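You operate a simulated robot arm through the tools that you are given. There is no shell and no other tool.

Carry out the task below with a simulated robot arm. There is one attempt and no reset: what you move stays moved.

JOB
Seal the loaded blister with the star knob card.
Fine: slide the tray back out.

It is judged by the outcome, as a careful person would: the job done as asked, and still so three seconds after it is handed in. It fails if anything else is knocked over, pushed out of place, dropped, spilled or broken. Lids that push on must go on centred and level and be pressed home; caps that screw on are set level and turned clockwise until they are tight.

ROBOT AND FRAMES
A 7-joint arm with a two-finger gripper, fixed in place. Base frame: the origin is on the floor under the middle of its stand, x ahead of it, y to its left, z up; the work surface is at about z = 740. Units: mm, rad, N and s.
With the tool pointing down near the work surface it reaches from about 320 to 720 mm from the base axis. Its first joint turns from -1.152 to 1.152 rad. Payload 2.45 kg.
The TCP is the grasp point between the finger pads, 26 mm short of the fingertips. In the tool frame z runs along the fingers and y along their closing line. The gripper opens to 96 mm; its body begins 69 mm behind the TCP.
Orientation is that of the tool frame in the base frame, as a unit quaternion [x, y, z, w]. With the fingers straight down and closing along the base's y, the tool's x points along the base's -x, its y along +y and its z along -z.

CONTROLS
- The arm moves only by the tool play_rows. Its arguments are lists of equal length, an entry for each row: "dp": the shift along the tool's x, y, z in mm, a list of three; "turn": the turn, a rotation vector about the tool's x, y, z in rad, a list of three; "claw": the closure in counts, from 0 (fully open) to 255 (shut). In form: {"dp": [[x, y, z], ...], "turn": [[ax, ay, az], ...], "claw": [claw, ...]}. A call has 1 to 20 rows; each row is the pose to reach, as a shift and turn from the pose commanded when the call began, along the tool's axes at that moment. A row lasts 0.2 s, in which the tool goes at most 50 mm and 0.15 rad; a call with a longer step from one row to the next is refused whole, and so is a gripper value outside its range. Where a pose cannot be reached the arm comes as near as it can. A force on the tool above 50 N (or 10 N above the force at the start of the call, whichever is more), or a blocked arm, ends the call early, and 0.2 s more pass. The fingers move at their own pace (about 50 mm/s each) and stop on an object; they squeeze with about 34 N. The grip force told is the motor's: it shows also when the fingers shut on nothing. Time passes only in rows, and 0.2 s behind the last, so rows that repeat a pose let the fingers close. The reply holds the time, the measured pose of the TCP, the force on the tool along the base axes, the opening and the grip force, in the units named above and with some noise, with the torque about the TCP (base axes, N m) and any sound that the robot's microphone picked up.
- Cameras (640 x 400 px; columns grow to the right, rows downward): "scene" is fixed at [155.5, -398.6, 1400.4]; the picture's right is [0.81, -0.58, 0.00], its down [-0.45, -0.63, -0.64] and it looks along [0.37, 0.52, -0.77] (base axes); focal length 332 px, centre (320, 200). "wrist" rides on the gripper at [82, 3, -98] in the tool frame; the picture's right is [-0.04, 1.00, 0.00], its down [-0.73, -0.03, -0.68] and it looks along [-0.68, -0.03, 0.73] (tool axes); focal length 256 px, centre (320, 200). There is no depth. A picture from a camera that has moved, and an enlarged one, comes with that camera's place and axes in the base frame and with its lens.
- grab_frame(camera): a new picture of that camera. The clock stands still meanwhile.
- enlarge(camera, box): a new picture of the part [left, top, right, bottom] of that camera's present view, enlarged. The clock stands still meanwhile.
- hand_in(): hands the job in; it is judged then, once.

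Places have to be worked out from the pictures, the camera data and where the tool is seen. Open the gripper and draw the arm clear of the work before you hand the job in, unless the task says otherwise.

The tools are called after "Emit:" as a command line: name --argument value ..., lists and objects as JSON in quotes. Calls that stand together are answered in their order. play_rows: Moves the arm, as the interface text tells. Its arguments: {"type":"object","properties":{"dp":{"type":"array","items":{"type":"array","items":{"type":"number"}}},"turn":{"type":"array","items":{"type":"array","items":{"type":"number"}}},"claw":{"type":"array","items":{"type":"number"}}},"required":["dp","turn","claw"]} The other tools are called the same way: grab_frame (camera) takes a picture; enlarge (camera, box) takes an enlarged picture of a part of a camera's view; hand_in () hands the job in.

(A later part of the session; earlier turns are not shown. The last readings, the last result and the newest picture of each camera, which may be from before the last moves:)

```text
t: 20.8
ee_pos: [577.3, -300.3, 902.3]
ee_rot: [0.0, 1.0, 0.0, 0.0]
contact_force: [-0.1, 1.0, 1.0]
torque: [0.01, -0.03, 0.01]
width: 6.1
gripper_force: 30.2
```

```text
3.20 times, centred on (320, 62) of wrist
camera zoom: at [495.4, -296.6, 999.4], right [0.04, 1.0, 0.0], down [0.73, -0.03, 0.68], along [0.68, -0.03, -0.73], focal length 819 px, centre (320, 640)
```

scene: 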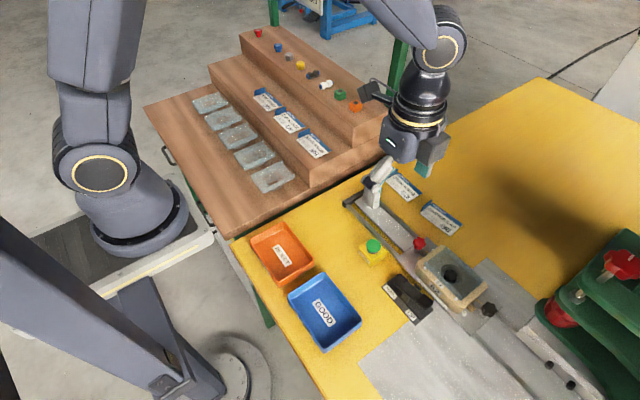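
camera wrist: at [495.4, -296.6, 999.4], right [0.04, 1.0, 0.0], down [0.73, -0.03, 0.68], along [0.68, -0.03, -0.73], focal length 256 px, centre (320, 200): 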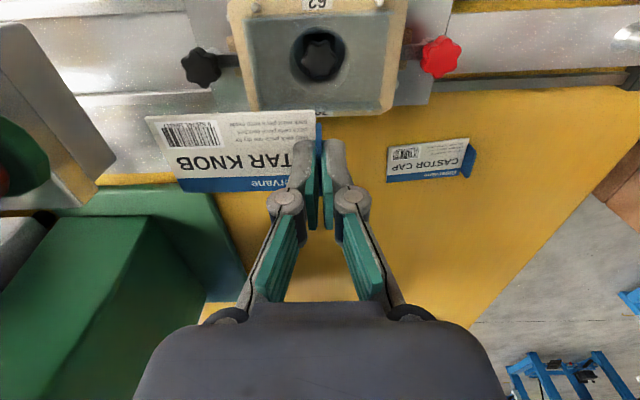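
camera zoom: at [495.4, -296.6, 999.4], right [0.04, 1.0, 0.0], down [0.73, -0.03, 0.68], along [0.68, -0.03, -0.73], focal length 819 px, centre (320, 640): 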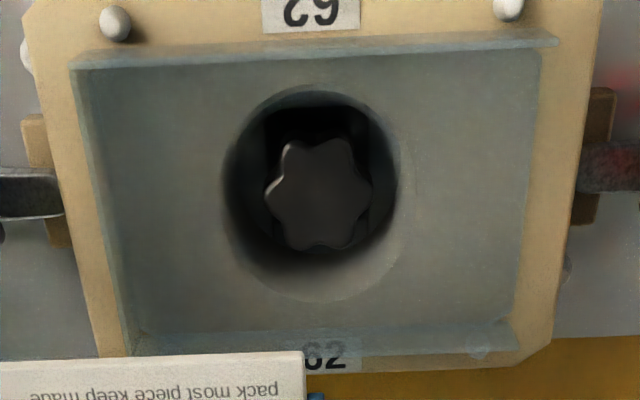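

The blister looks like a shallow tray with raised lips. I look at the spare blisters on the shelf and at this one from the scene camera to understand its shape.

Emit:
enlarge --camera "scene" --box '[185, 85, 305, 205]'

Emit:
enlarge --camera "scene" --box '[425, 240, 495, 310]'

Emit:
enlarge --camera "wrist" --box '[230, 0, 320, 60]'

Emit:
enlarge --camera "wrist" --box '[330, 60, 420, 120]'

```text
3.33 times, centred on (245, 145) of scene
camera zoom: at [155.5, -398.6, 1400.4], right [0.81, -0.58, 0.0], down [-0.45, -0.63, -0.64], along [0.37, 0.52, -0.77], focal length 1108 px, centre (570, 383)
```

zoom: 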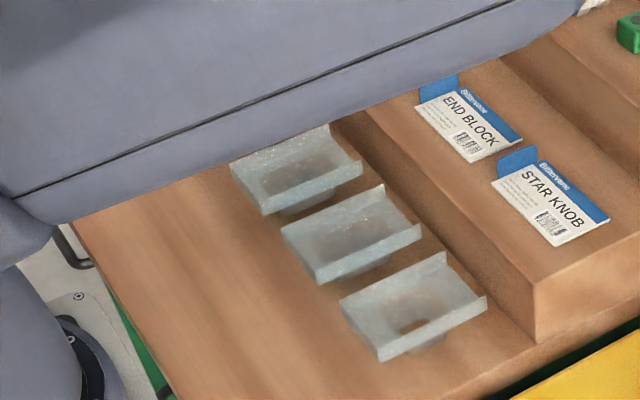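

```text
5.71 times, centred on (460, 275) of scene
camera zoom: at [155.5, -398.6, 1400.4], right [0.81, -0.58, 0.0], down [-0.45, -0.63, -0.64], along [0.37, 0.52, -0.77], focal length 1899 px, centre (-480, -229)
```

zoom: 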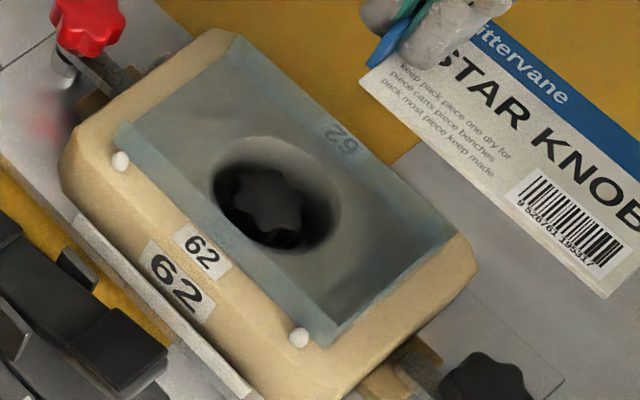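

```text
6.67 times, centred on (275, 30) of wrist
camera zoom: at [495.4, -296.6, 999.4], right [0.04, 1.0, 0.0], down [0.73, -0.03, 0.68], along [0.68, -0.03, -0.73], focal length 1707 px, centre (620, 1333)
```

zoom: 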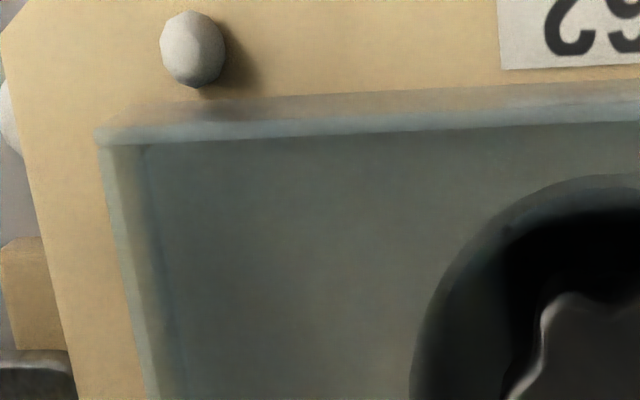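

```text
6.67 times, centred on (375, 90) of wrist
camera zoom: at [495.4, -296.6, 999.4], right [0.04, 1.0, 0.0], down [0.73, -0.03, 0.68], along [0.68, -0.03, -0.73], focal length 1707 px, centre (-47, 933)
```

zoom: 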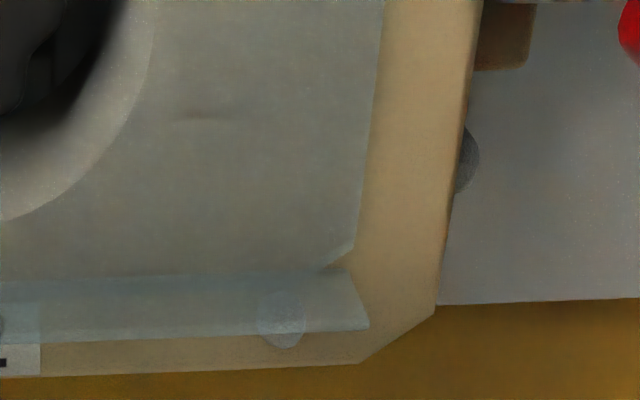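

The blister is a tray with upright lips on its -x, +x and -y sides and an open +y end, which suits the card's tab; its floor is near z ≈ 795 and its lips reach ≈ 811, inside about x 520–579, y -345…-252. I bring the card to a hover just above the lips for the fine alignment.

Emit:
play_rows --dp '[[8, 12, 5], [18, 30, 20], [26, 43, 37], [28.8, 48.3, 48], [28.8, 48.3, 52]]' --turn '[[0, 0, 0], [0, 0, 0], [0, 0, 0], [0, 0, 0], [0, 0, 0]]' --claw '[255, 255, 255, 255, 255]'

Emit:
enlarge --camera "wrist" --box '[130, 70, 350, 210]'

Emit:
enlarge --camera "scene" --box '[425, 240, 495, 310]'

```text
t: 22.0
ee_pos: [546.2, -252.2, 849.8]
ee_rot: [0.0, 1.0, 0.0, 0.001]
contact_force: [0.5, -0.6, 0.8]
torque: [0.0, 0.0, -0.03]
width: 6.0
gripper_force: 30.7
```

```text
2.86 times, centred on (240, 140) of wrist
camera zoom: at [465.7, -248.2, 947.4], right [0.04, 1.0, 0.0], down [0.73, -0.03, 0.68], along [0.68, -0.03, -0.73], focal length 731 px, centre (549, 371)
```

zoom: 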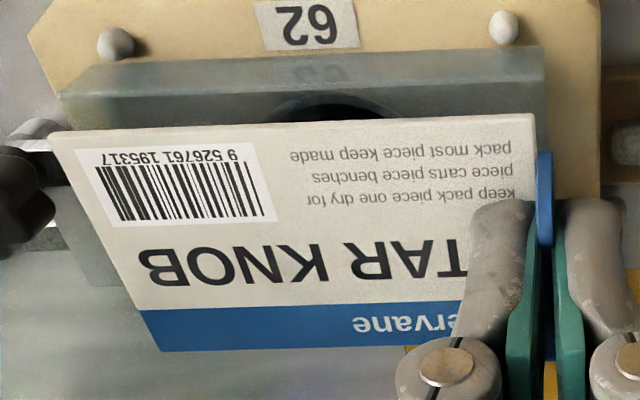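

```text
5.71 times, centred on (460, 275) of scene
camera zoom: at [155.5, -398.6, 1400.4], right [0.81, -0.58, 0.0], down [-0.45, -0.63, -0.64], along [0.37, 0.52, -0.77], focal length 1899 px, centre (-480, -229)
```

zoom: 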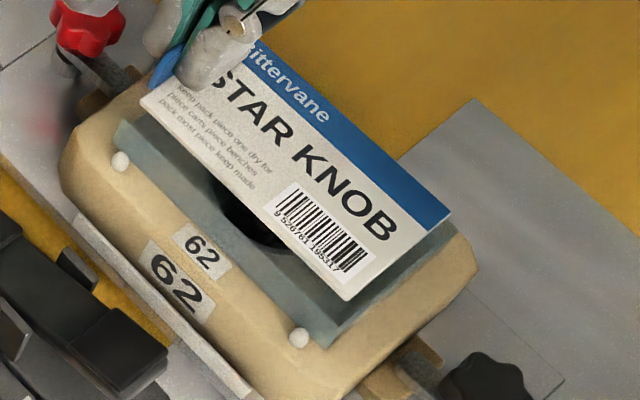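

In this view the card spans x 521–574, y -343…-253 and the lips x 518.5–578, y -343.5…-251, so it needs about 0.6 mm in +x and 1 mm in +y. I make that shift and lower slowly to just at lip height, then look again.

Emit:
play_rows --dp '[[-0.6, 1.2, 0], [-0.6, 1.2, 2], [-0.6, 1.2, 4], [-0.6, 1.2, 6], [-0.6, 1.2, 6]]' --turn '[[0, 0, 0], [0, 0, 0], [0, 0, 0], [0, 0, 0], [0, 0, 0]]' --claw '[255, 255, 255, 255, 255]'

Emit:
enlarge --camera "wrist" --box '[130, 70, 350, 210]'

Emit:
enlarge --camera "scene" --box '[435, 245, 490, 300]'

Emit:
enlarge --camera "wrist" --box '[130, 80, 200, 200]'

```text
t: 23.2
ee_pos: [548.0, -251.6, 843.9]
ee_rot: [-0.001, 1.0, 0.0, 0.0]
contact_force: [-1.6, -0.8, -0.4]
torque: [-0.04, -0.01, 0.04]
width: 5.8
gripper_force: 30.6
```

```text
2.86 times, centred on (240, 140) of wrist
camera zoom: at [466.9, -247.2, 941.3], right [0.04, 1.0, 0.0], down [0.73, -0.03, 0.68], along [0.68, -0.03, -0.73], focal length 731 px, centre (549, 371)
```

zoom: 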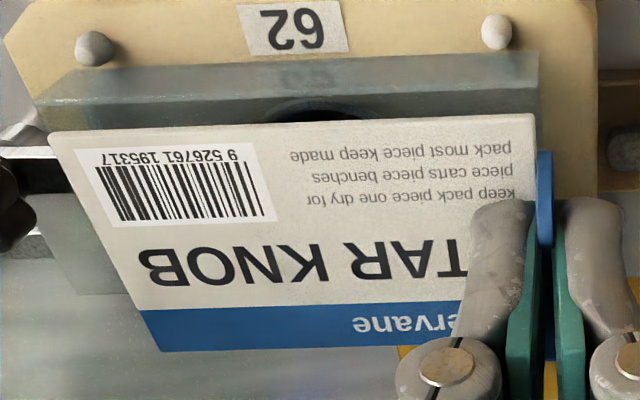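

```text
7.27 times, centred on (462, 272) of scene
camera zoom: at [155.5, -398.6, 1400.4], right [0.81, -0.58, 0.0], down [-0.45, -0.63, -0.64], along [0.37, 0.52, -0.77], focal length 2417 px, centre (-716, -327)
```

zoom: 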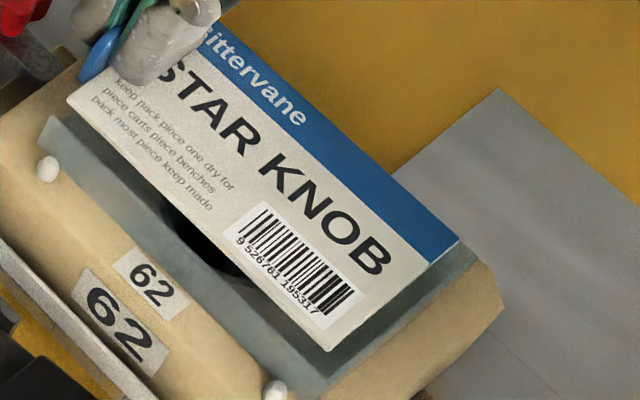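

```text
3.33 times, centred on (165, 140) of wrist
camera zoom: at [466.9, -247.2, 941.3], right [0.04, 1.0, 0.0], down [0.73, -0.03, 0.68], along [0.68, -0.03, -0.73], focal length 853 px, centre (837, 400)
```

zoom: 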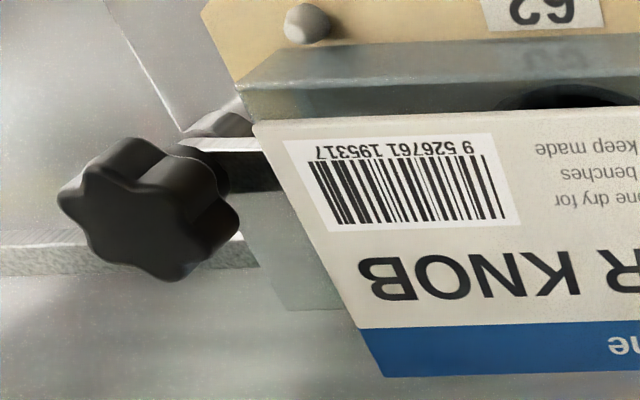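

The card sits inside the lip outline with 2–4 mm to spare on each side. I lower it slowly into the tray, watching the force.

Emit:
play_rows --dp '[[0.3, 0, 2], [0.3, 0, 4], [0.3, 0, 6], [0.3, 0, 8], [0.3, 0, 8]]' --turn '[[0, 0, 0], [0, 0, 0], [0, 0, 0], [0, 0, 0], [0, 0, 0]]' --claw '[255, 255, 255, 255, 255]'

Emit:
enlarge --camera "wrist" --box '[130, 70, 350, 210]'

Emit:
enlarge --camera "scene" --box '[430, 245, 495, 310]'

```text
t: 24.4
ee_pos: [548.2, -251.6, 834.7]
ee_rot: [0.0, 1.0, 0.0, 0.0]
contact_force: [-0.2, -0.1, -0.9]
torque: [-0.02, 0.0, -0.02]
width: 5.9
gripper_force: 30.7
```

```text
2.86 times, centred on (240, 140) of wrist
camera zoom: at [466.8, -247.4, 933.3], right [0.04, 1.0, 0.0], down [0.73, -0.03, 0.68], along [0.68, -0.03, -0.73], focal length 731 px, centre (549, 371)
```

zoom: 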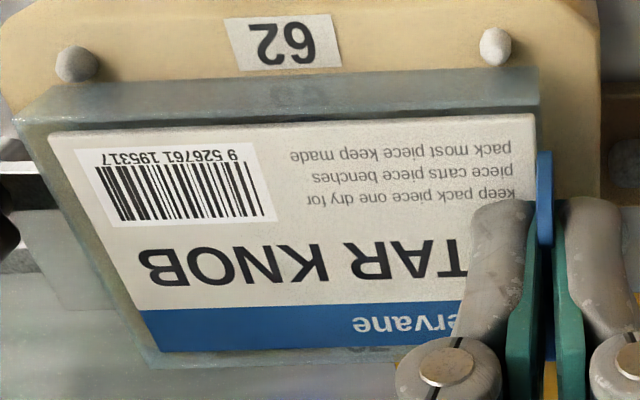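

```text
6.15 times, centred on (462, 278) of scene
camera zoom: at [155.5, -398.6, 1400.4], right [0.81, -0.58, 0.0], down [-0.45, -0.63, -0.64], along [0.37, 0.52, -0.77], focal length 2045 px, centre (-557, -277)
```

zoom: 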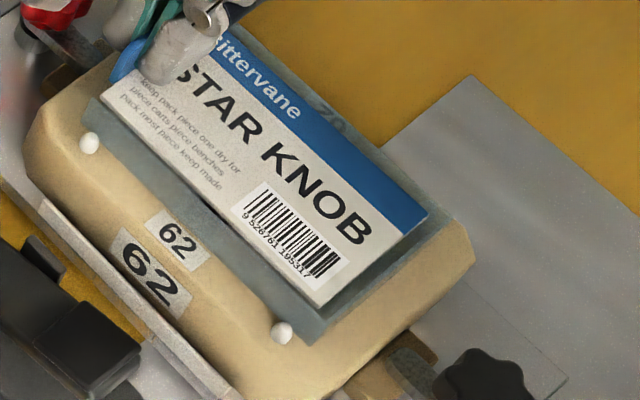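

The card is inside the lips with room on all sides; it can move about 1 mm in -x and -y to be better centred. I do that and lower it further in small steps.

Emit:
play_rows --dp '[[0.5, -0.6, 0], [1.0, -1.2, 0], [1.0, -1.2, 1.5], [1.0, -1.2, 3], [1.0, -1.2, 3]]' --turn '[[0, 0, 0], [0, 0, 0], [0, 0, 0], [0, 0, 0], [0, 0, 0]]' --claw '[255, 255, 255, 255, 255]'

Emit:
play_rows --dp '[[0, 0, 1], [0, 0, 2], [0, 0, 2]]' --turn '[[0, 0, 0], [0, 0, 0], [0, 0, 0]]' --claw '[255, 255, 255]'

Emit:
enlarge --camera "wrist" --box '[130, 70, 350, 210]'

Emit:
enlarge --camera "scene" --box '[430, 245, 495, 310]'

```text
t: 25.6
ee_pos: [546.9, -252.0, 831.9]
ee_rot: [0.0, 1.0, -0.001, 0.0]
contact_force: [0.1, 0.4, -1.1]
torque: [-0.01, 0.0, 0.04]
width: 5.9
gripper_force: 31.0
```

```text
t: 26.4
ee_pos: [548.0, -252.4, 830.6]
ee_rot: [0.0, 1.0, 0.0, 0.0]
contact_force: [0.8, 0.2, 0.4]
torque: [-0.02, -0.03, 0.02]
width: 5.9
gripper_force: 31.1
```

```text
2.86 times, centred on (240, 140) of wrist
camera zoom: at [466.4, -248.4, 928.4], right [0.04, 1.0, 0.0], down [0.73, -0.03, 0.68], along [0.68, -0.03, -0.73], focal length 731 px, centre (549, 371)
```

zoom: 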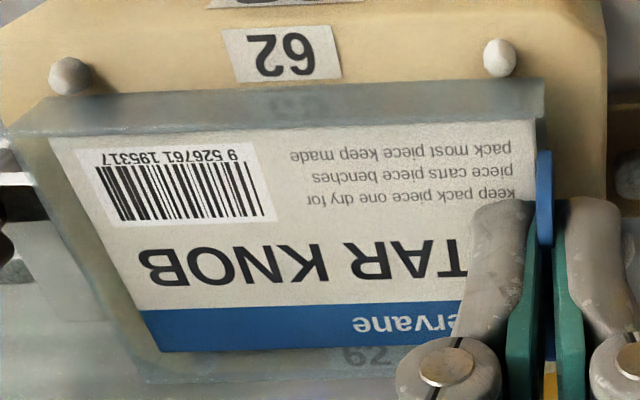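

```text
6.15 times, centred on (462, 278) of scene
camera zoom: at [155.5, -398.6, 1400.4], right [0.81, -0.58, 0.0], down [-0.45, -0.63, -0.64], along [0.37, 0.52, -0.77], focal length 2045 px, centre (-557, -277)
```

zoom: 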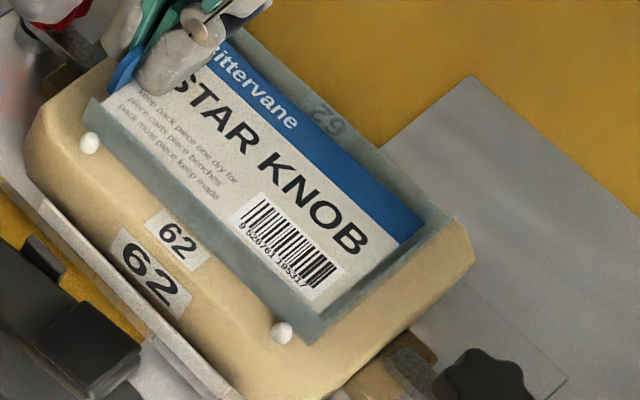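

No contact yet, and the card is well inside. I keep lowering in 1–2 mm steps until a small upward force shows that it rests on the blister flange.

Emit:
play_rows --dp '[[0, 0, 1], [0, 0, 2], [0, 0, 2]]' --turn '[[0, 0, 0], [0, 0, 0], [0, 0, 0]]' --claw '[255, 255, 255]'

Emit:
play_rows --dp '[[0, 0, 1], [0, 0, 2], [0, 0, 2]]' --turn '[[0, 0, 0], [0, 0, 0], [0, 0, 0]]' --claw '[255, 255, 255]'

Emit:
enlarge --camera "wrist" --box '[130, 70, 350, 210]'

```text
t: 27.2
ee_pos: [547.9, -251.9, 828.5]
ee_rot: [0.0, 1.0, 0.0, -0.001]
contact_force: [0.0, 0.7, 0.1]
torque: [0.02, 0.0, 0.0]
width: 6.0
gripper_force: 30.7
```

```text
t: 28.0
ee_pos: [547.0, -252.4, 826.9]
ee_rot: [0.0, 1.0, 0.0, 0.0]
contact_force: [0.1, 0.2, 0.8]
torque: [0.0, -0.01, 0.02]
width: 6.2
gripper_force: 31.1
```

```text
2.86 times, centred on (240, 140) of wrist
camera zoom: at [466.0, -248.7, 924.5], right [0.04, 1.0, 0.0], down [0.73, -0.03, 0.68], along [0.68, -0.03, -0.73], focal length 731 px, centre (549, 371)
```

zoom: 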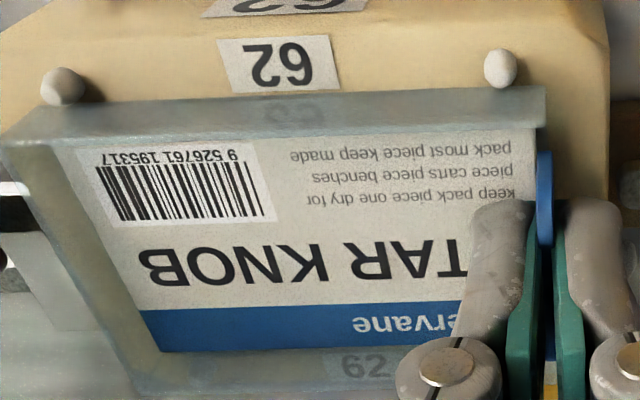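

Still free, with force near zero; the flange is lower than I estimated. I continue down in the same small steps.

Emit:
play_rows --dp '[[0, 0, 1], [0, 0, 2], [0, 0, 2]]' --turn '[[0, 0, 0], [0, 0, 0], [0, 0, 0]]' --claw '[255, 255, 255]'

Emit:
play_rows --dp '[[0, 0, 1], [0, 0, 2], [0, 0, 2]]' --turn '[[0, 0, 0], [0, 0, 0], [0, 0, 0]]' --claw '[255, 255, 255]'

Emit:
enlarge --camera "wrist" --box '[130, 70, 350, 210]'

Emit:
enlarge --camera "scene" --box '[420, 235, 485, 300]'

```text
t: 28.8
ee_pos: [548.0, -252.0, 825.0]
ee_rot: [0.0, 1.0, 0.0, 0.0]
contact_force: [-0.9, 0.8, 4.1]
torque: [0.01, 0.03, -0.03]
width: 5.8
gripper_force: 30.6
```

```text
t: 29.6
ee_pos: [547.7, -253.3, 824.2]
ee_rot: [0.0, 1.0, -0.001, 0.0]
contact_force: [-3.8, 0.8, 23.0]
torque: [-0.09, 0.17, -0.01]
width: 6.4
gripper_force: 30.9
```

```text
2.86 times, centred on (240, 140) of wrist
camera zoom: at [466.4, -248.8, 921.6], right [0.04, 1.0, 0.0], down [0.73, -0.03, 0.68], along [0.68, -0.03, -0.73], focal length 731 px, centre (549, 371)
```

zoom: 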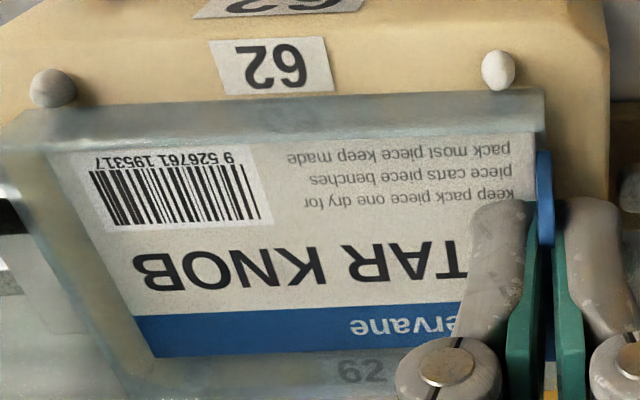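

```text
6.15 times, centred on (452, 268) of scene
camera zoom: at [155.0, -398.4, 1400.5], right [0.81, -0.58, 0.0], down [-0.45, -0.63, -0.64], along [0.37, 0.52, -0.77], focal length 2045 px, centre (-495, -215)
```

zoom: 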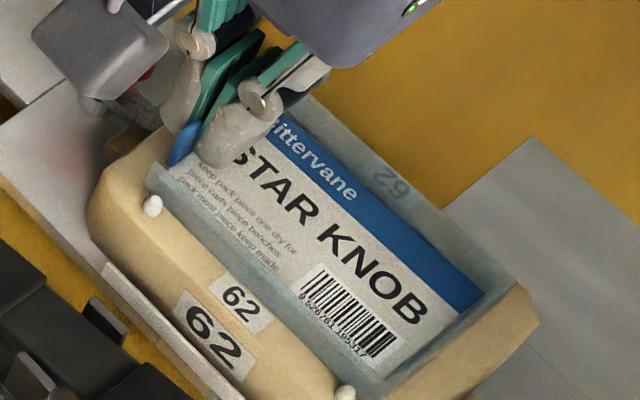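

The card now rests on the blister flange (about 23 N as I pressed on). I ease off 1.5 mm and open the fingers just a little so as not to reach the red knob.

Emit:
play_rows --dp '[[0, 0, -1], [0, 0, -1.6], [0, 0, -1.6]]' --turn '[[0, 0, 0], [0, 0, 0], [0, 0, 0]]' --claw '[255, 255, 255]'

Emit:
play_rows --dp '[[0, 0, 0], [0, 0, 0], [0, 0, 0]]' --turn '[[0, 0, 0], [0, 0, 0], [0, 0, 0]]' --claw '[222, 210, 207]'

Emit:
enlarge --camera "wrist" --box '[130, 70, 390, 230]'

Emit:
enlarge --camera "scene" --box '[420, 235, 485, 300]'

```text
t: 30.4
ee_pos: [548.2, -252.3, 823.6]
ee_rot: [0.0, 1.0, 0.0, 0.0]
contact_force: [2.4, -2.6, 9.9]
torque: [-0.1, -0.1, 0.05]
width: 6.3
gripper_force: 31.2
```

```text
t: 31.2
ee_pos: [547.3, -251.3, 823.4]
ee_rot: [0.0, 1.0, 0.0, 0.0]
contact_force: [-1.1, -0.1, -0.2]
torque: [-0.01, -0.06, 0.02]
width: 17.8
gripper_force: 0.0
```

```text
2.46 times, centred on (260, 150) of wrist
camera zoom: at [466.1, -248.0, 921.9], right [0.04, 1.0, 0.0], down [0.73, -0.03, 0.68], along [0.68, -0.03, -0.73], focal length 630 px, centre (468, 323)
```

zoom: 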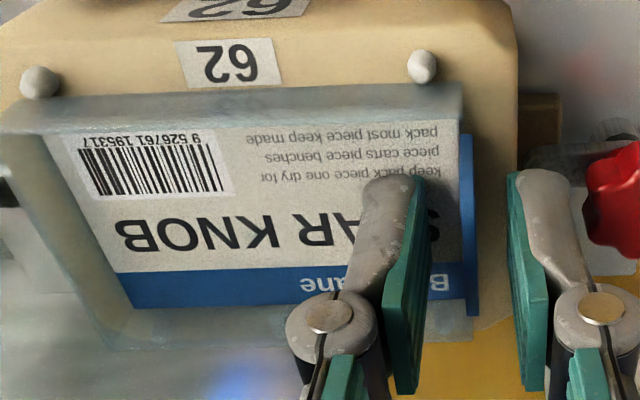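

```text
6.15 times, centred on (452, 268) of scene
camera zoom: at [155.5, -398.6, 1400.4], right [0.81, -0.58, 0.0], down [-0.45, -0.63, -0.64], along [0.37, 0.52, -0.77], focal length 2045 px, centre (-495, -215)
```

zoom: 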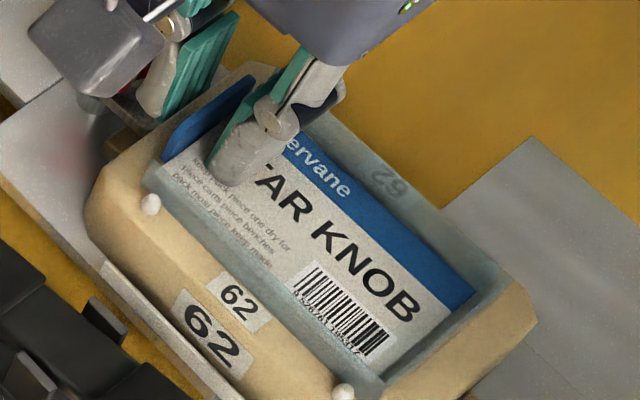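

The card has let go and lies flat inside the lips with the tab free between the fingers. I lift straight up, slowly at first, and check the seating.

Emit:
play_rows --dp '[[0, 0, -4], [0, 0, -10], [0, 0, -20], [0, 0, -40], [0, 0, -65], [0, 0, -85]]' --turn '[[0, 0, 0], [0, 0, 0], [0, 0, 0], [0, 0, 0], [0, 0, 0], [0, 0, 0]]' --claw '[207, 207, 207, 207, 207, 207]'

Emit:
grab_frame --camera "wrist"

Emit:
enlarge --camera "wrist" --box '[170, 20, 430, 180]'

Emit:
enlarge --camera "scene" --box '[420, 235, 495, 310]'

```text
t: 32.6
ee_pos: [546.8, -252.9, 911.1]
ee_rot: [0.0, 1.0, 0.0, 0.0]
contact_force: [-0.3, 0.1, -0.6]
torque: [0.03, 0.04, 0.0]
width: 18.0
gripper_force: 0.0
```

```text
taken
camera wrist: at [465.3, -248.2, 1007.4], right [0.04, 1.0, 0.0], down [0.73, -0.03, 0.68], along [0.68, -0.03, -0.73], focal length 256 px, centre (320, 200)
```

wrist: 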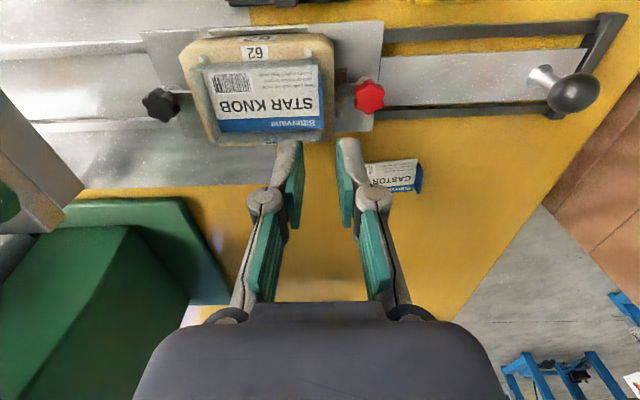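

```text
2.46 times, centred on (300, 100) of wrist
camera zoom: at [465.3, -248.2, 1007.4], right [0.04, 1.0, 0.0], down [0.73, -0.03, 0.68], along [0.68, -0.03, -0.73], focal length 630 px, centre (369, 446)
```

zoom: 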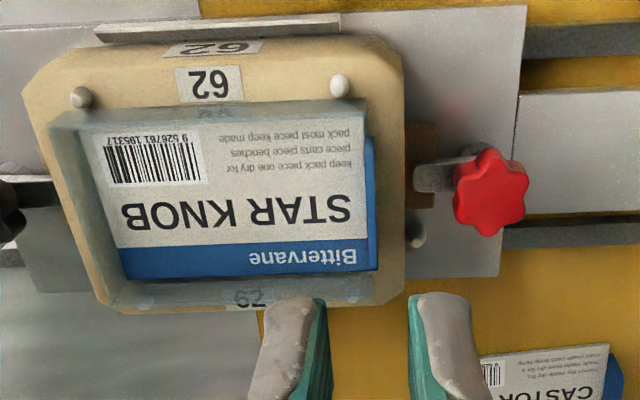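

```text
5.33 times, centred on (458, 272) of scene
camera zoom: at [155.5, -398.6, 1400.4], right [0.81, -0.58, 0.0], down [-0.45, -0.63, -0.64], along [0.37, 0.52, -0.77], focal length 1772 px, centre (-413, -187)
```

zoom: 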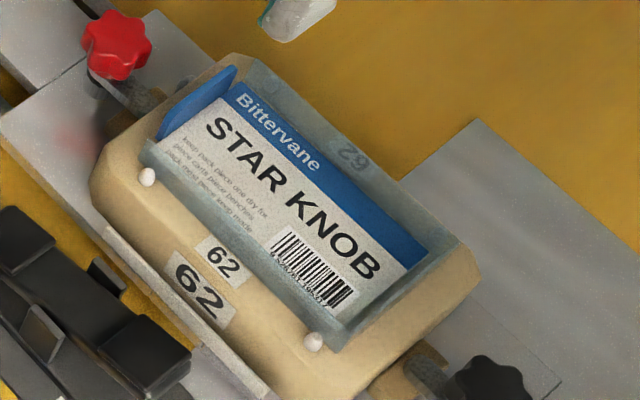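

The card is seated level and centred in the blister. Next I go to the tray handle: I move above the black ball near (548, -50) with the fingers opening, and look before going down.

Emit:
play_rows --dp '[[0, 30, 0], [0, 70, 0], [0, 110, 0], [-1, 150, 0], [-1, 185, 5], [-1, 203, 10]]' --turn '[[0, 0, 0], [0, 0, 0], [0, 0, 0], [0, 0, 0], [0, 0, 0], [0, 0, 0]]' --claw '[160, 100, 70, 70, 70, 70]'

Emit:
grab_frame --camera "wrist"

Emit:
enlarge --camera "scene" --box '[330, 140, 430, 240]'

```text
t: 34.0
ee_pos: [548.3, -49.0, 898.2]
ee_rot: [0.0, 1.0, 0.0, 0.0]
contact_force: [-0.3, 0.0, -0.1]
torque: [-0.04, 0.01, -0.01]
width: 69.3
gripper_force: 0.0
```

```text
taken
camera wrist: at [467.2, -44.3, 996.2], right [0.04, 1.0, 0.0], down [0.73, -0.03, 0.68], along [0.68, -0.03, -0.73], focal length 256 px, centre (320, 200)
```

wrist: 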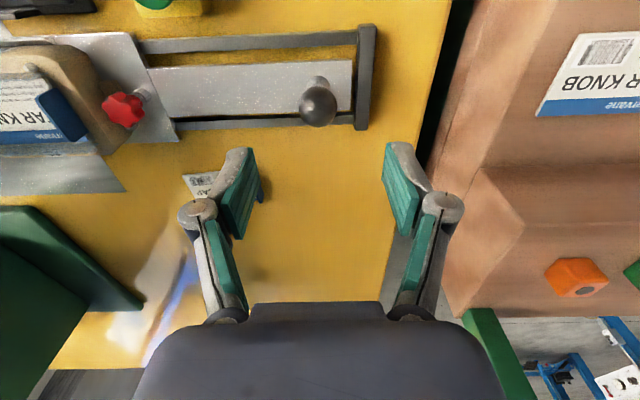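

```text
4.00 times, centred on (380, 190) of scene
camera zoom: at [155.5, -398.6, 1400.4], right [0.81, -0.58, 0.0], down [-0.45, -0.63, -0.64], along [0.37, 0.52, -0.77], focal length 1329 px, centre (80, 240)
```

zoom: 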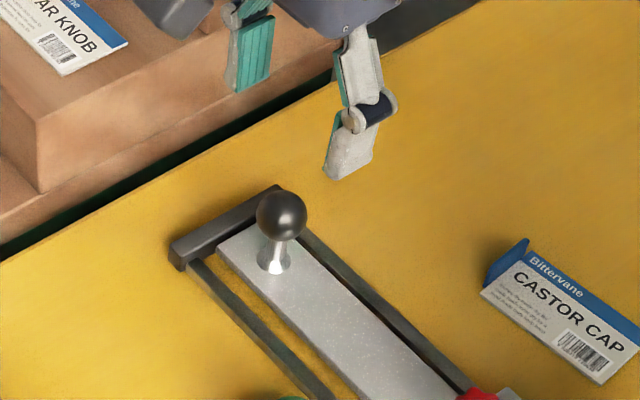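

The ball centre triangulates to (548.2, -49.6, 804.5), radius about 14. I descend with the ball between the fingers and close on it gently.

Emit:
play_rows --dp '[[0, -0.5, 25], [0, -0.5, 50], [0, -0.5, 75], [0, -0.5, 90], [0, -0.5, 95], [0, -0.5, 95]]' --turn '[[0, 0, 0], [0, 0, 0], [0, 0, 0], [0, 0, 0], [0, 0, 0], [0, 0, 0]]' --claw '[70, 70, 70, 70, 70, 70]'

Emit:
grab_frame --camera "wrist"

Emit:
enlarge --camera "scene" --box '[330, 140, 430, 240]'

```text
t: 35.4
ee_pos: [548.1, -50.4, 805.4]
ee_rot: [0.0, 1.0, 0.0, -0.001]
contact_force: [0.7, 0.6, -0.8]
torque: [-0.02, 0.04, 0.0]
width: 69.5
gripper_force: 0.1
```

```text
taken
camera wrist: at [467.0, -45.7, 902.5], right [0.04, 1.0, 0.0], down [0.73, -0.03, 0.68], along [0.68, -0.03, -0.73], focal length 256 px, centre (320, 200)
```

wrist: 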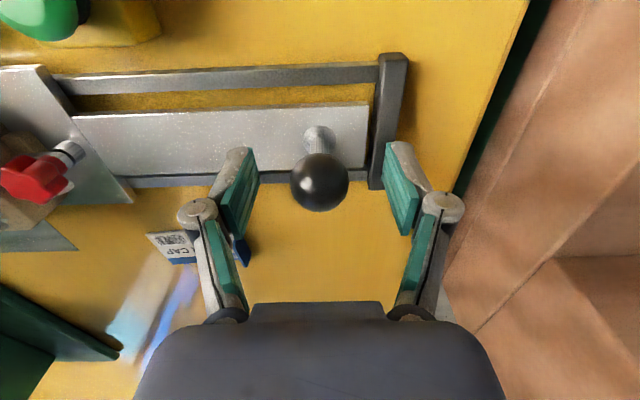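

```text
4.00 times, centred on (380, 190) of scene
camera zoom: at [155.5, -398.6, 1400.4], right [0.81, -0.58, 0.0], down [-0.45, -0.63, -0.64], along [0.37, 0.52, -0.77], focal length 1329 px, centre (80, 240)
```

zoom: 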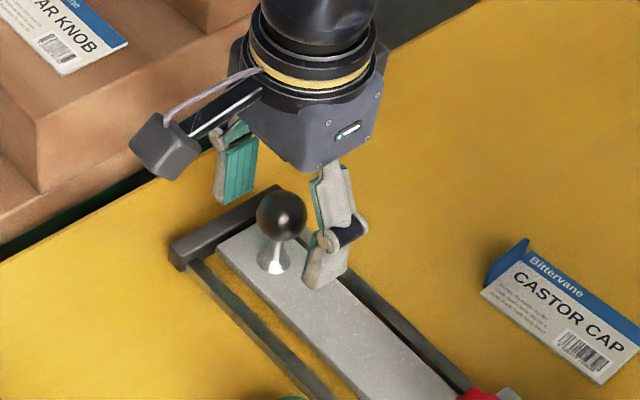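

The ball is centred at the grasp point. I close the fingers on it.

Emit:
play_rows --dp '[[0, 0, 0], [0, 0, 0], [0, 0, 0], [0, 0, 0], [0, 0, 0]]' --turn '[[0, 0, 0], [0, 0, 0], [0, 0, 0], [0, 0, 0], [0, 0, 0]]' --claw '[120, 170, 220, 255, 255]'

Emit:
play_rows --dp '[[0, -2, 0], [0, -5, 0], [0, -10, 0], [0, -15, 0], [0, -15, 0]]' --turn '[[0, 0, 0], [0, 0, 0], [0, 0, 0], [0, 0, 0], [0, 0, 0]]' --claw '[255, 255, 255, 255, 255]'

Emit:
grab_frame --camera "scene"

```text
t: 36.6
ee_pos: [548.1, -50.3, 805.1]
ee_rot: [0.0, 1.0, 0.0, 0.0]
contact_force: [-0.2, -2.4, 0.4]
torque: [-0.01, -0.01, 0.0]
width: 29.4
gripper_force: 45.0
```

```text
t: 37.8
ee_pos: [547.9, -64.9, 805.7]
ee_rot: [0.0, 1.0, 0.0, 0.0]
contact_force: [0.8, 0.4, -3.3]
torque: [0.03, -0.58, 0.05]
width: 29.4
gripper_force: 44.7
```

```text
taken
```

scene: 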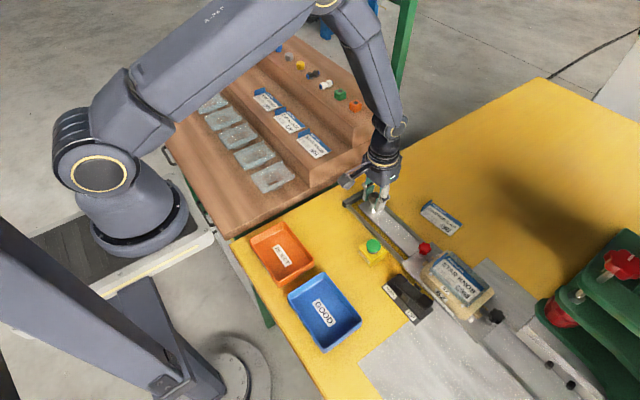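

The tray follows smoothly with almost no force. I slide it on toward the press at a steady pace and then look.

Emit:
play_rows --dp '[[0, -6, 0], [0, -16, 0], [0, -28, 0], [0, -40, 0], [0, -52, 0], [0, -64, 0], [0, -76, 0], [0, -88, 0], [0, -98, 0], [0, -105, 0], [0, -108, 0]]' --turn '[[0, 0, 0], [0, 0, 0], [0, 0, 0], [0, 0, 0], [0, 0, 0], [0, 0, 0], [0, 0, 0], [0, 0, 0], [0, 0, 0], [0, 0, 0], [0, 0, 0]]' --claw '[255, 255, 255, 255, 255, 255, 255, 255, 255, 255, 255]'

Emit:
grab_frame --camera "scene"

Emit:
grab_frame --camera "wrist"

Emit:
enlarge --camera "scene" --box '[450, 240, 610, 400]'

```text
t: 40.2
ee_pos: [548.7, -172.9, 804.5]
ee_rot: [0.0, 1.0, 0.0, 0.001]
contact_force: [-4.9, 1.6, 31.4]
torque: [0.04, 0.03, -0.01]
width: 29.4
gripper_force: 44.6
```

```text
taken
```

scene: 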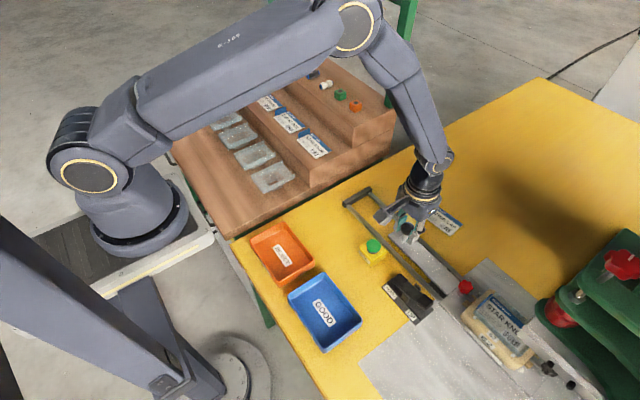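

```text
taken
camera wrist: at [466.9, -169.0, 901.7], right [0.04, 1.0, 0.0], down [0.73, -0.03, 0.68], along [0.68, -0.03, -0.73], focal length 256 px, centre (320, 200)
```

wrist: 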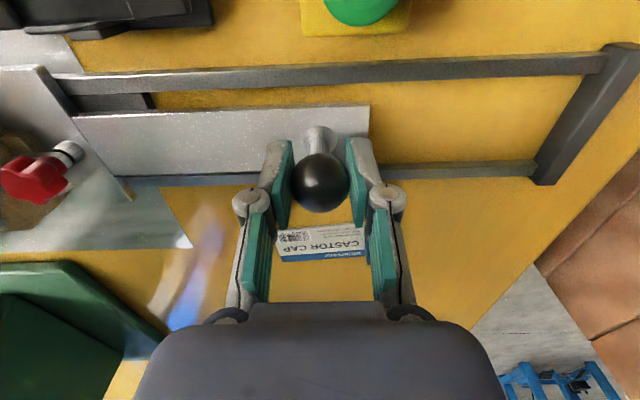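

```text
2.50 times, centred on (530, 320) of scene
camera zoom: at [154.9, -398.4, 1400.5], right [0.81, -0.58, 0.0], down [-0.45, -0.63, -0.64], along [0.37, 0.52, -0.77], focal length 831 px, centre (-205, -100)
```

zoom: 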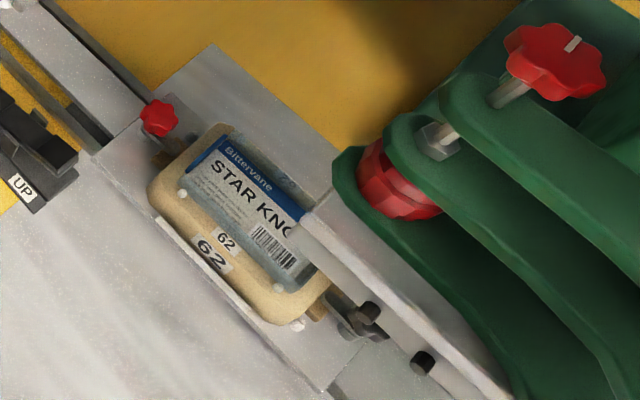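

The tray is part-way under the press head, but the tool now reads about 31 N upward. I raise the command slightly and hold to see what that is before going on.

Emit:
play_rows --dp '[[0, 0, -0.7], [0, 0, -1.0]]' --turn '[[0, 0, 0], [0, 0, 0]]' --claw '[255, 255]'

```text
t: 40.8
ee_pos: [548.6, -172.7, 804.9]
ee_rot: [-0.001, 1.0, 0.001, 0.001]
contact_force: [4.1, -1.4, 2.6]
torque: [-0.15, -1.17, 0.06]
width: 29.2
gripper_force: 45.3
```

Easing 1 mm took the load off: it was just a slight height mismatch between my path and the rails. I loosen the grip to a loose cage round the ball and push on in -y toward the stop.

Emit:
play_rows --dp '[[0, 0, 0], [0, -6, 0], [0, -16, 0], [0, -26, 0], [0, -36, 0], [0, -46, 0], [0, -56, 0], [0, -64, 0], [0, -70, 0]]' --turn '[[0, 0, 0], [0, 0, 0], [0, 0, 0], [0, 0, 0], [0, 0, 0], [0, 0, 0], [0, 0, 0], [0, 0, 0], [0, 0, 0]]' --claw '[168, 168, 168, 168, 168, 168, 168, 168, 168]'

Emit:
grab_frame --camera "scene"

Emit:
enlarge --camera "scene" --box '[480, 240, 640, 400]'

Emit:
grab_frame --camera "wrist"

```text
t: 42.8
ee_pos: [547.2, -244.7, 804.7]
ee_rot: [-0.001, 1.0, 0.0, -0.001]
contact_force: [0.3, 0.6, 0.8]
torque: [0.0, -0.01, 0.01]
width: 33.3
gripper_force: 0.3
```

```text
taken
```

scene: 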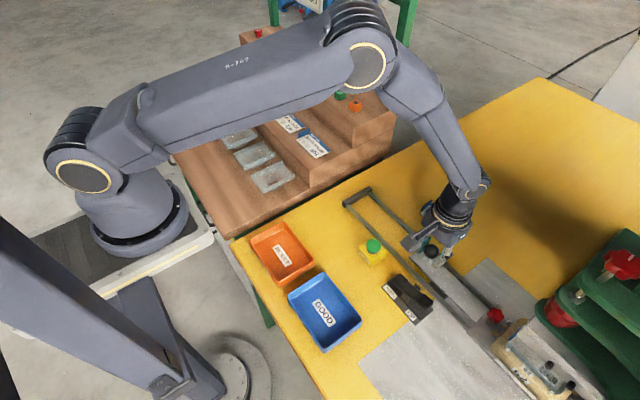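

```text
2.50 times, centred on (560, 320) of scene
camera zoom: at [155.5, -398.5, 1400.4], right [0.81, -0.58, 0.0], down [-0.45, -0.63, -0.64], along [0.37, 0.52, -0.77], focal length 831 px, centre (-280, -100)
```

zoom: 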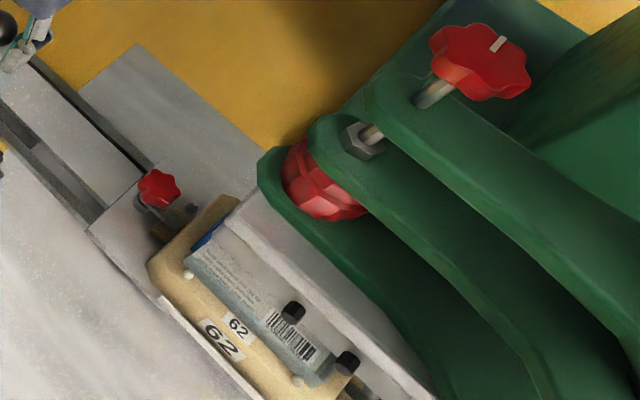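

```text
taken
camera wrist: at [466.7, -239.8, 902.9], right [0.04, 1.0, 0.0], down [0.73, -0.03, 0.68], along [0.68, -0.03, -0.73], focal length 256 px, centre (320, 200)
```

wrist: 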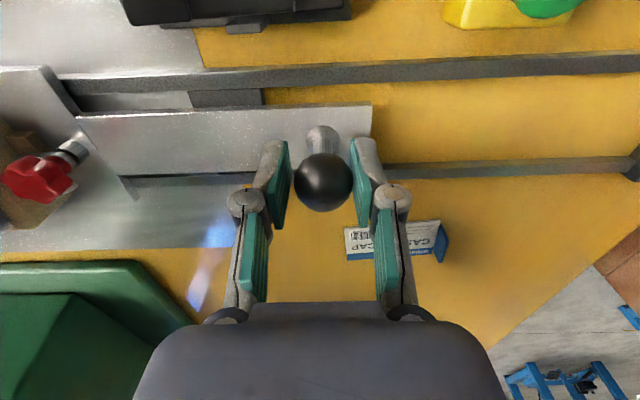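

The nest is now mostly under the head with the ball at y ≈ -243 and no stop felt yet. I keep pushing gently in smaller steps until I meet the stop.

Emit:
play_rows --dp '[[0, -4, 0], [0, -9, 0], [0, -14, 0], [0, -19, 0], [0, -24, 0], [0, -29, 0], [0, -32, 0]]' --turn '[[0, 0, 0], [0, 0, 0], [0, 0, 0], [0, 0, 0], [0, 0, 0], [0, 0, 0], [0, 0, 0]]' --claw '[168, 168, 168, 168, 168, 168, 168]'

Emit:
enlarge --camera "scene" --box '[480, 240, 640, 400]'

Emit:
grab_frame --camera "wrist"

```text
t: 44.4
ee_pos: [548.7, -275.6, 805.0]
ee_rot: [0.001, 1.0, 0.0, 0.0]
contact_force: [-0.1, 2.7, 0.4]
torque: [0.01, 0.03, -0.04]
width: 33.7
gripper_force: 0.9
```

```text
2.50 times, centred on (560, 320) of scene
camera zoom: at [155.5, -398.5, 1400.4], right [0.81, -0.58, 0.0], down [-0.45, -0.63, -0.64], along [0.37, 0.52, -0.77], focal length 831 px, centre (-280, -100)
```

zoom: 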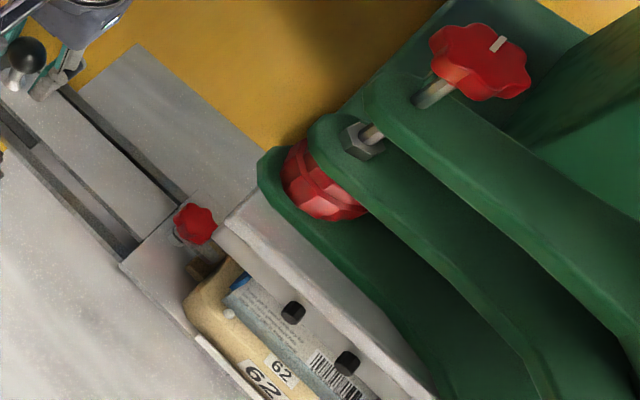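

```text
taken
camera wrist: at [466.6, -270.8, 903.2], right [0.04, 1.0, 0.0], down [0.73, -0.03, 0.68], along [0.68, -0.03, -0.73], focal length 256 px, centre (320, 200)
```

wrist: 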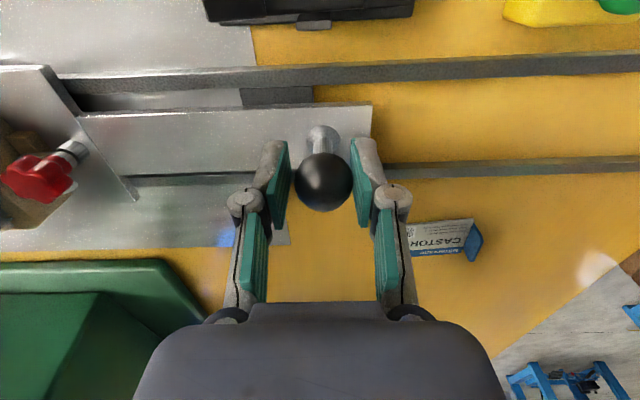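

Still moving freely. I continue in small steps.

Emit:
play_rows --dp '[[0, -4, 0], [0, -8, 0], [0, -12, 0], [0, -16, 0], [0, -20, 0], [0, -20, 0]]' --turn '[[0, 0, 0], [0, 0, 0], [0, 0, 0], [0, 0, 0], [0, 0, 0], [0, 0, 0]]' --claw '[168, 168, 168, 168, 168, 168]'

Emit:
enlarge --camera "scene" --box '[480, 240, 640, 400]'

Emit:
grab_frame --camera "wrist"

```text
t: 45.8
ee_pos: [547.8, -295.6, 806.0]
ee_rot: [0.0, 1.0, 0.0, 0.0]
contact_force: [0.5, 1.0, 0.2]
torque: [0.0, 0.02, 0.0]
width: 33.7
gripper_force: 0.2
```

```text
2.50 times, centred on (560, 320) of scene
camera zoom: at [155.5, -398.5, 1400.4], right [0.81, -0.58, 0.0], down [-0.45, -0.63, -0.64], along [0.37, 0.52, -0.77], focal length 831 px, centre (-280, -100)
```

zoom: 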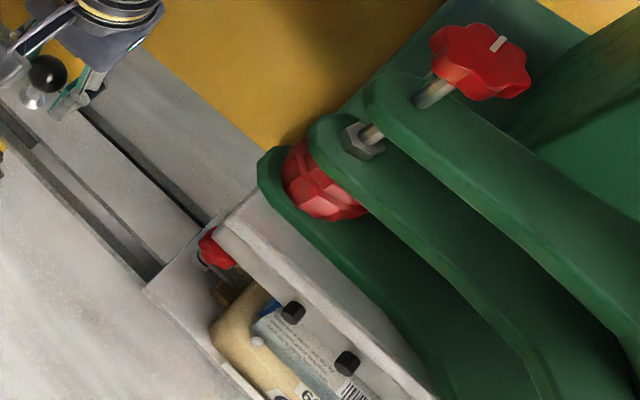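

```text
taken
camera wrist: at [466.5, -291.4, 903.2], right [0.04, 1.0, 0.0], down [0.73, -0.03, 0.68], along [0.68, -0.03, -0.73], focal length 256 px, centre (320, 200)
```

wrist: 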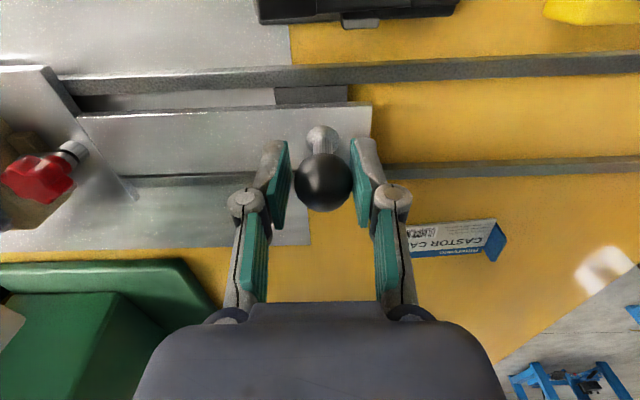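

The nest centre is now near y ≈ -544 and I estimate the head's centre near -559. I keep going in finer steps, watching for the stop.

Emit:
play_rows --dp '[[0, -3, 0], [0, -6, 0], [0, -9, 0], [0, -12, 0], [0, -12, 0]]' --turn '[[0, 0, 0], [0, 0, 0], [0, 0, 0], [0, 0, 0], [0, 0, 0]]' --claw '[168, 168, 168, 168, 168]'

Emit:
play_rows --dp '[[0, -3, 0], [0, -6, 0], [0, -9, 0], [0, -9, 0]]' --turn '[[0, 0, 0], [0, 0, 0], [0, 0, 0], [0, 0, 0]]' --claw '[168, 168, 168, 168]'

Emit:
enlarge --camera "scene" --box '[480, 240, 640, 400]'

Emit:
grab_frame --camera "wrist"

```text
t: 47.0
ee_pos: [548.8, -306.6, 806.2]
ee_rot: [0.0, 1.0, 0.0, 0.0]
contact_force: [-0.1, 1.5, -0.1]
torque: [0.02, -0.01, 0.01]
width: 33.4
gripper_force: 0.7
```

```text
t: 48.0
ee_pos: [548.5, -316.8, 806.0]
ee_rot: [0.0, 1.0, 0.0, 0.0]
contact_force: [0.2, 0.7, -0.6]
torque: [0.02, -0.02, 0.01]
width: 33.6
gripper_force: 0.6
```

```text
2.50 times, centred on (560, 320) of scene
camera zoom: at [155.5, -398.5, 1400.4], right [0.81, -0.58, 0.0], down [-0.45, -0.63, -0.64], along [0.37, 0.52, -0.77], focal length 831 px, centre (-280, -100)
```

zoom: 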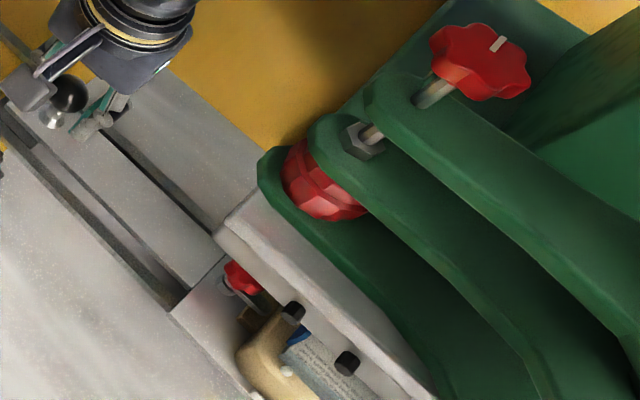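

```text
taken
camera wrist: at [467.0, -312.4, 902.9], right [0.04, 1.0, 0.0], down [0.73, -0.03, 0.68], along [0.68, -0.03, -0.73], focal length 256 px, centre (320, 200)
```

wrist: 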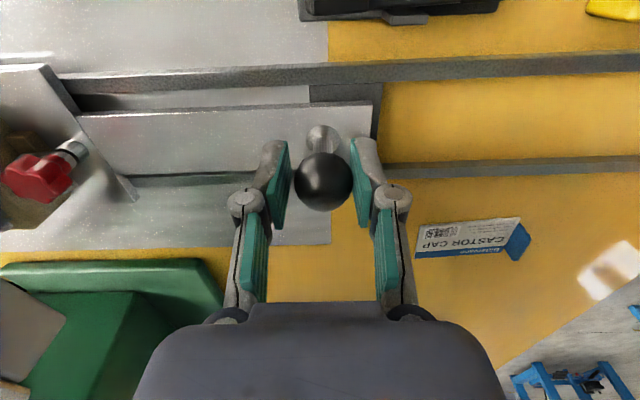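

Still no stop with the ball at y ≈ -315. I continue gently; the tray should meet an end stop soon.

Emit:
play_rows --dp '[[0, -3, 0], [0, -6, 0], [0, -9, 0], [0, -9, 0]]' --turn '[[0, 0, 0], [0, 0, 0], [0, 0, 0], [0, 0, 0]]' --claw '[168, 168, 168, 168]'

Emit:
play_rows --dp '[[0, -3, 0], [0, -6, 0], [0, -9, 0], [0, -9, 0]]' --turn '[[0, 0, 0], [0, 0, 0], [0, 0, 0], [0, 0, 0]]' --claw '[168, 168, 168, 168]'

Emit:
enlarge --camera "scene" --box '[480, 240, 640, 400]'

Emit:
grab_frame --camera "scene"

```text
t: 49.0
ee_pos: [548.6, -326.3, 804.5]
ee_rot: [-0.001, 1.0, -0.001, 0.0]
contact_force: [0.0, 0.5, 0.2]
torque: [0.03, 0.01, -0.02]
width: 33.7
gripper_force: 0.6
```

```text
t: 50.0
ee_pos: [549.1, -334.1, 805.8]
ee_rot: [0.001, 1.0, 0.0, -0.001]
contact_force: [-0.1, 1.8, -1.1]
torque: [-0.01, -0.01, -0.04]
width: 33.5
gripper_force: 1.0
```

```text
2.50 times, centred on (560, 320) of scene
camera zoom: at [155.5, -398.5, 1400.4], right [0.81, -0.58, 0.0], down [-0.45, -0.63, -0.64], along [0.37, 0.52, -0.77], focal length 831 px, centre (-280, -100)
```

zoom: 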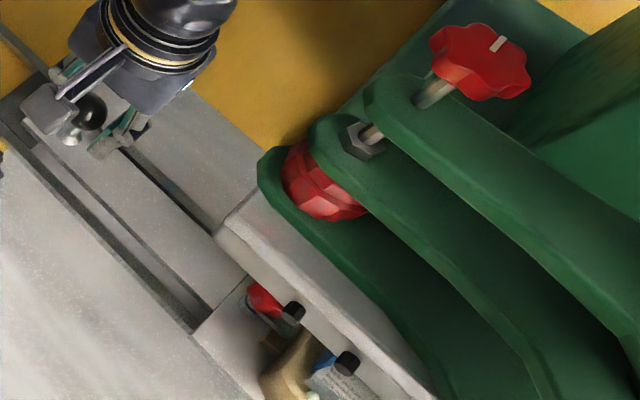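

```text
taken
```

scene: 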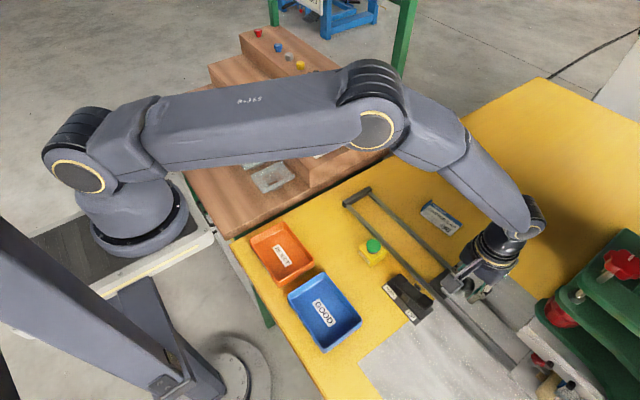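

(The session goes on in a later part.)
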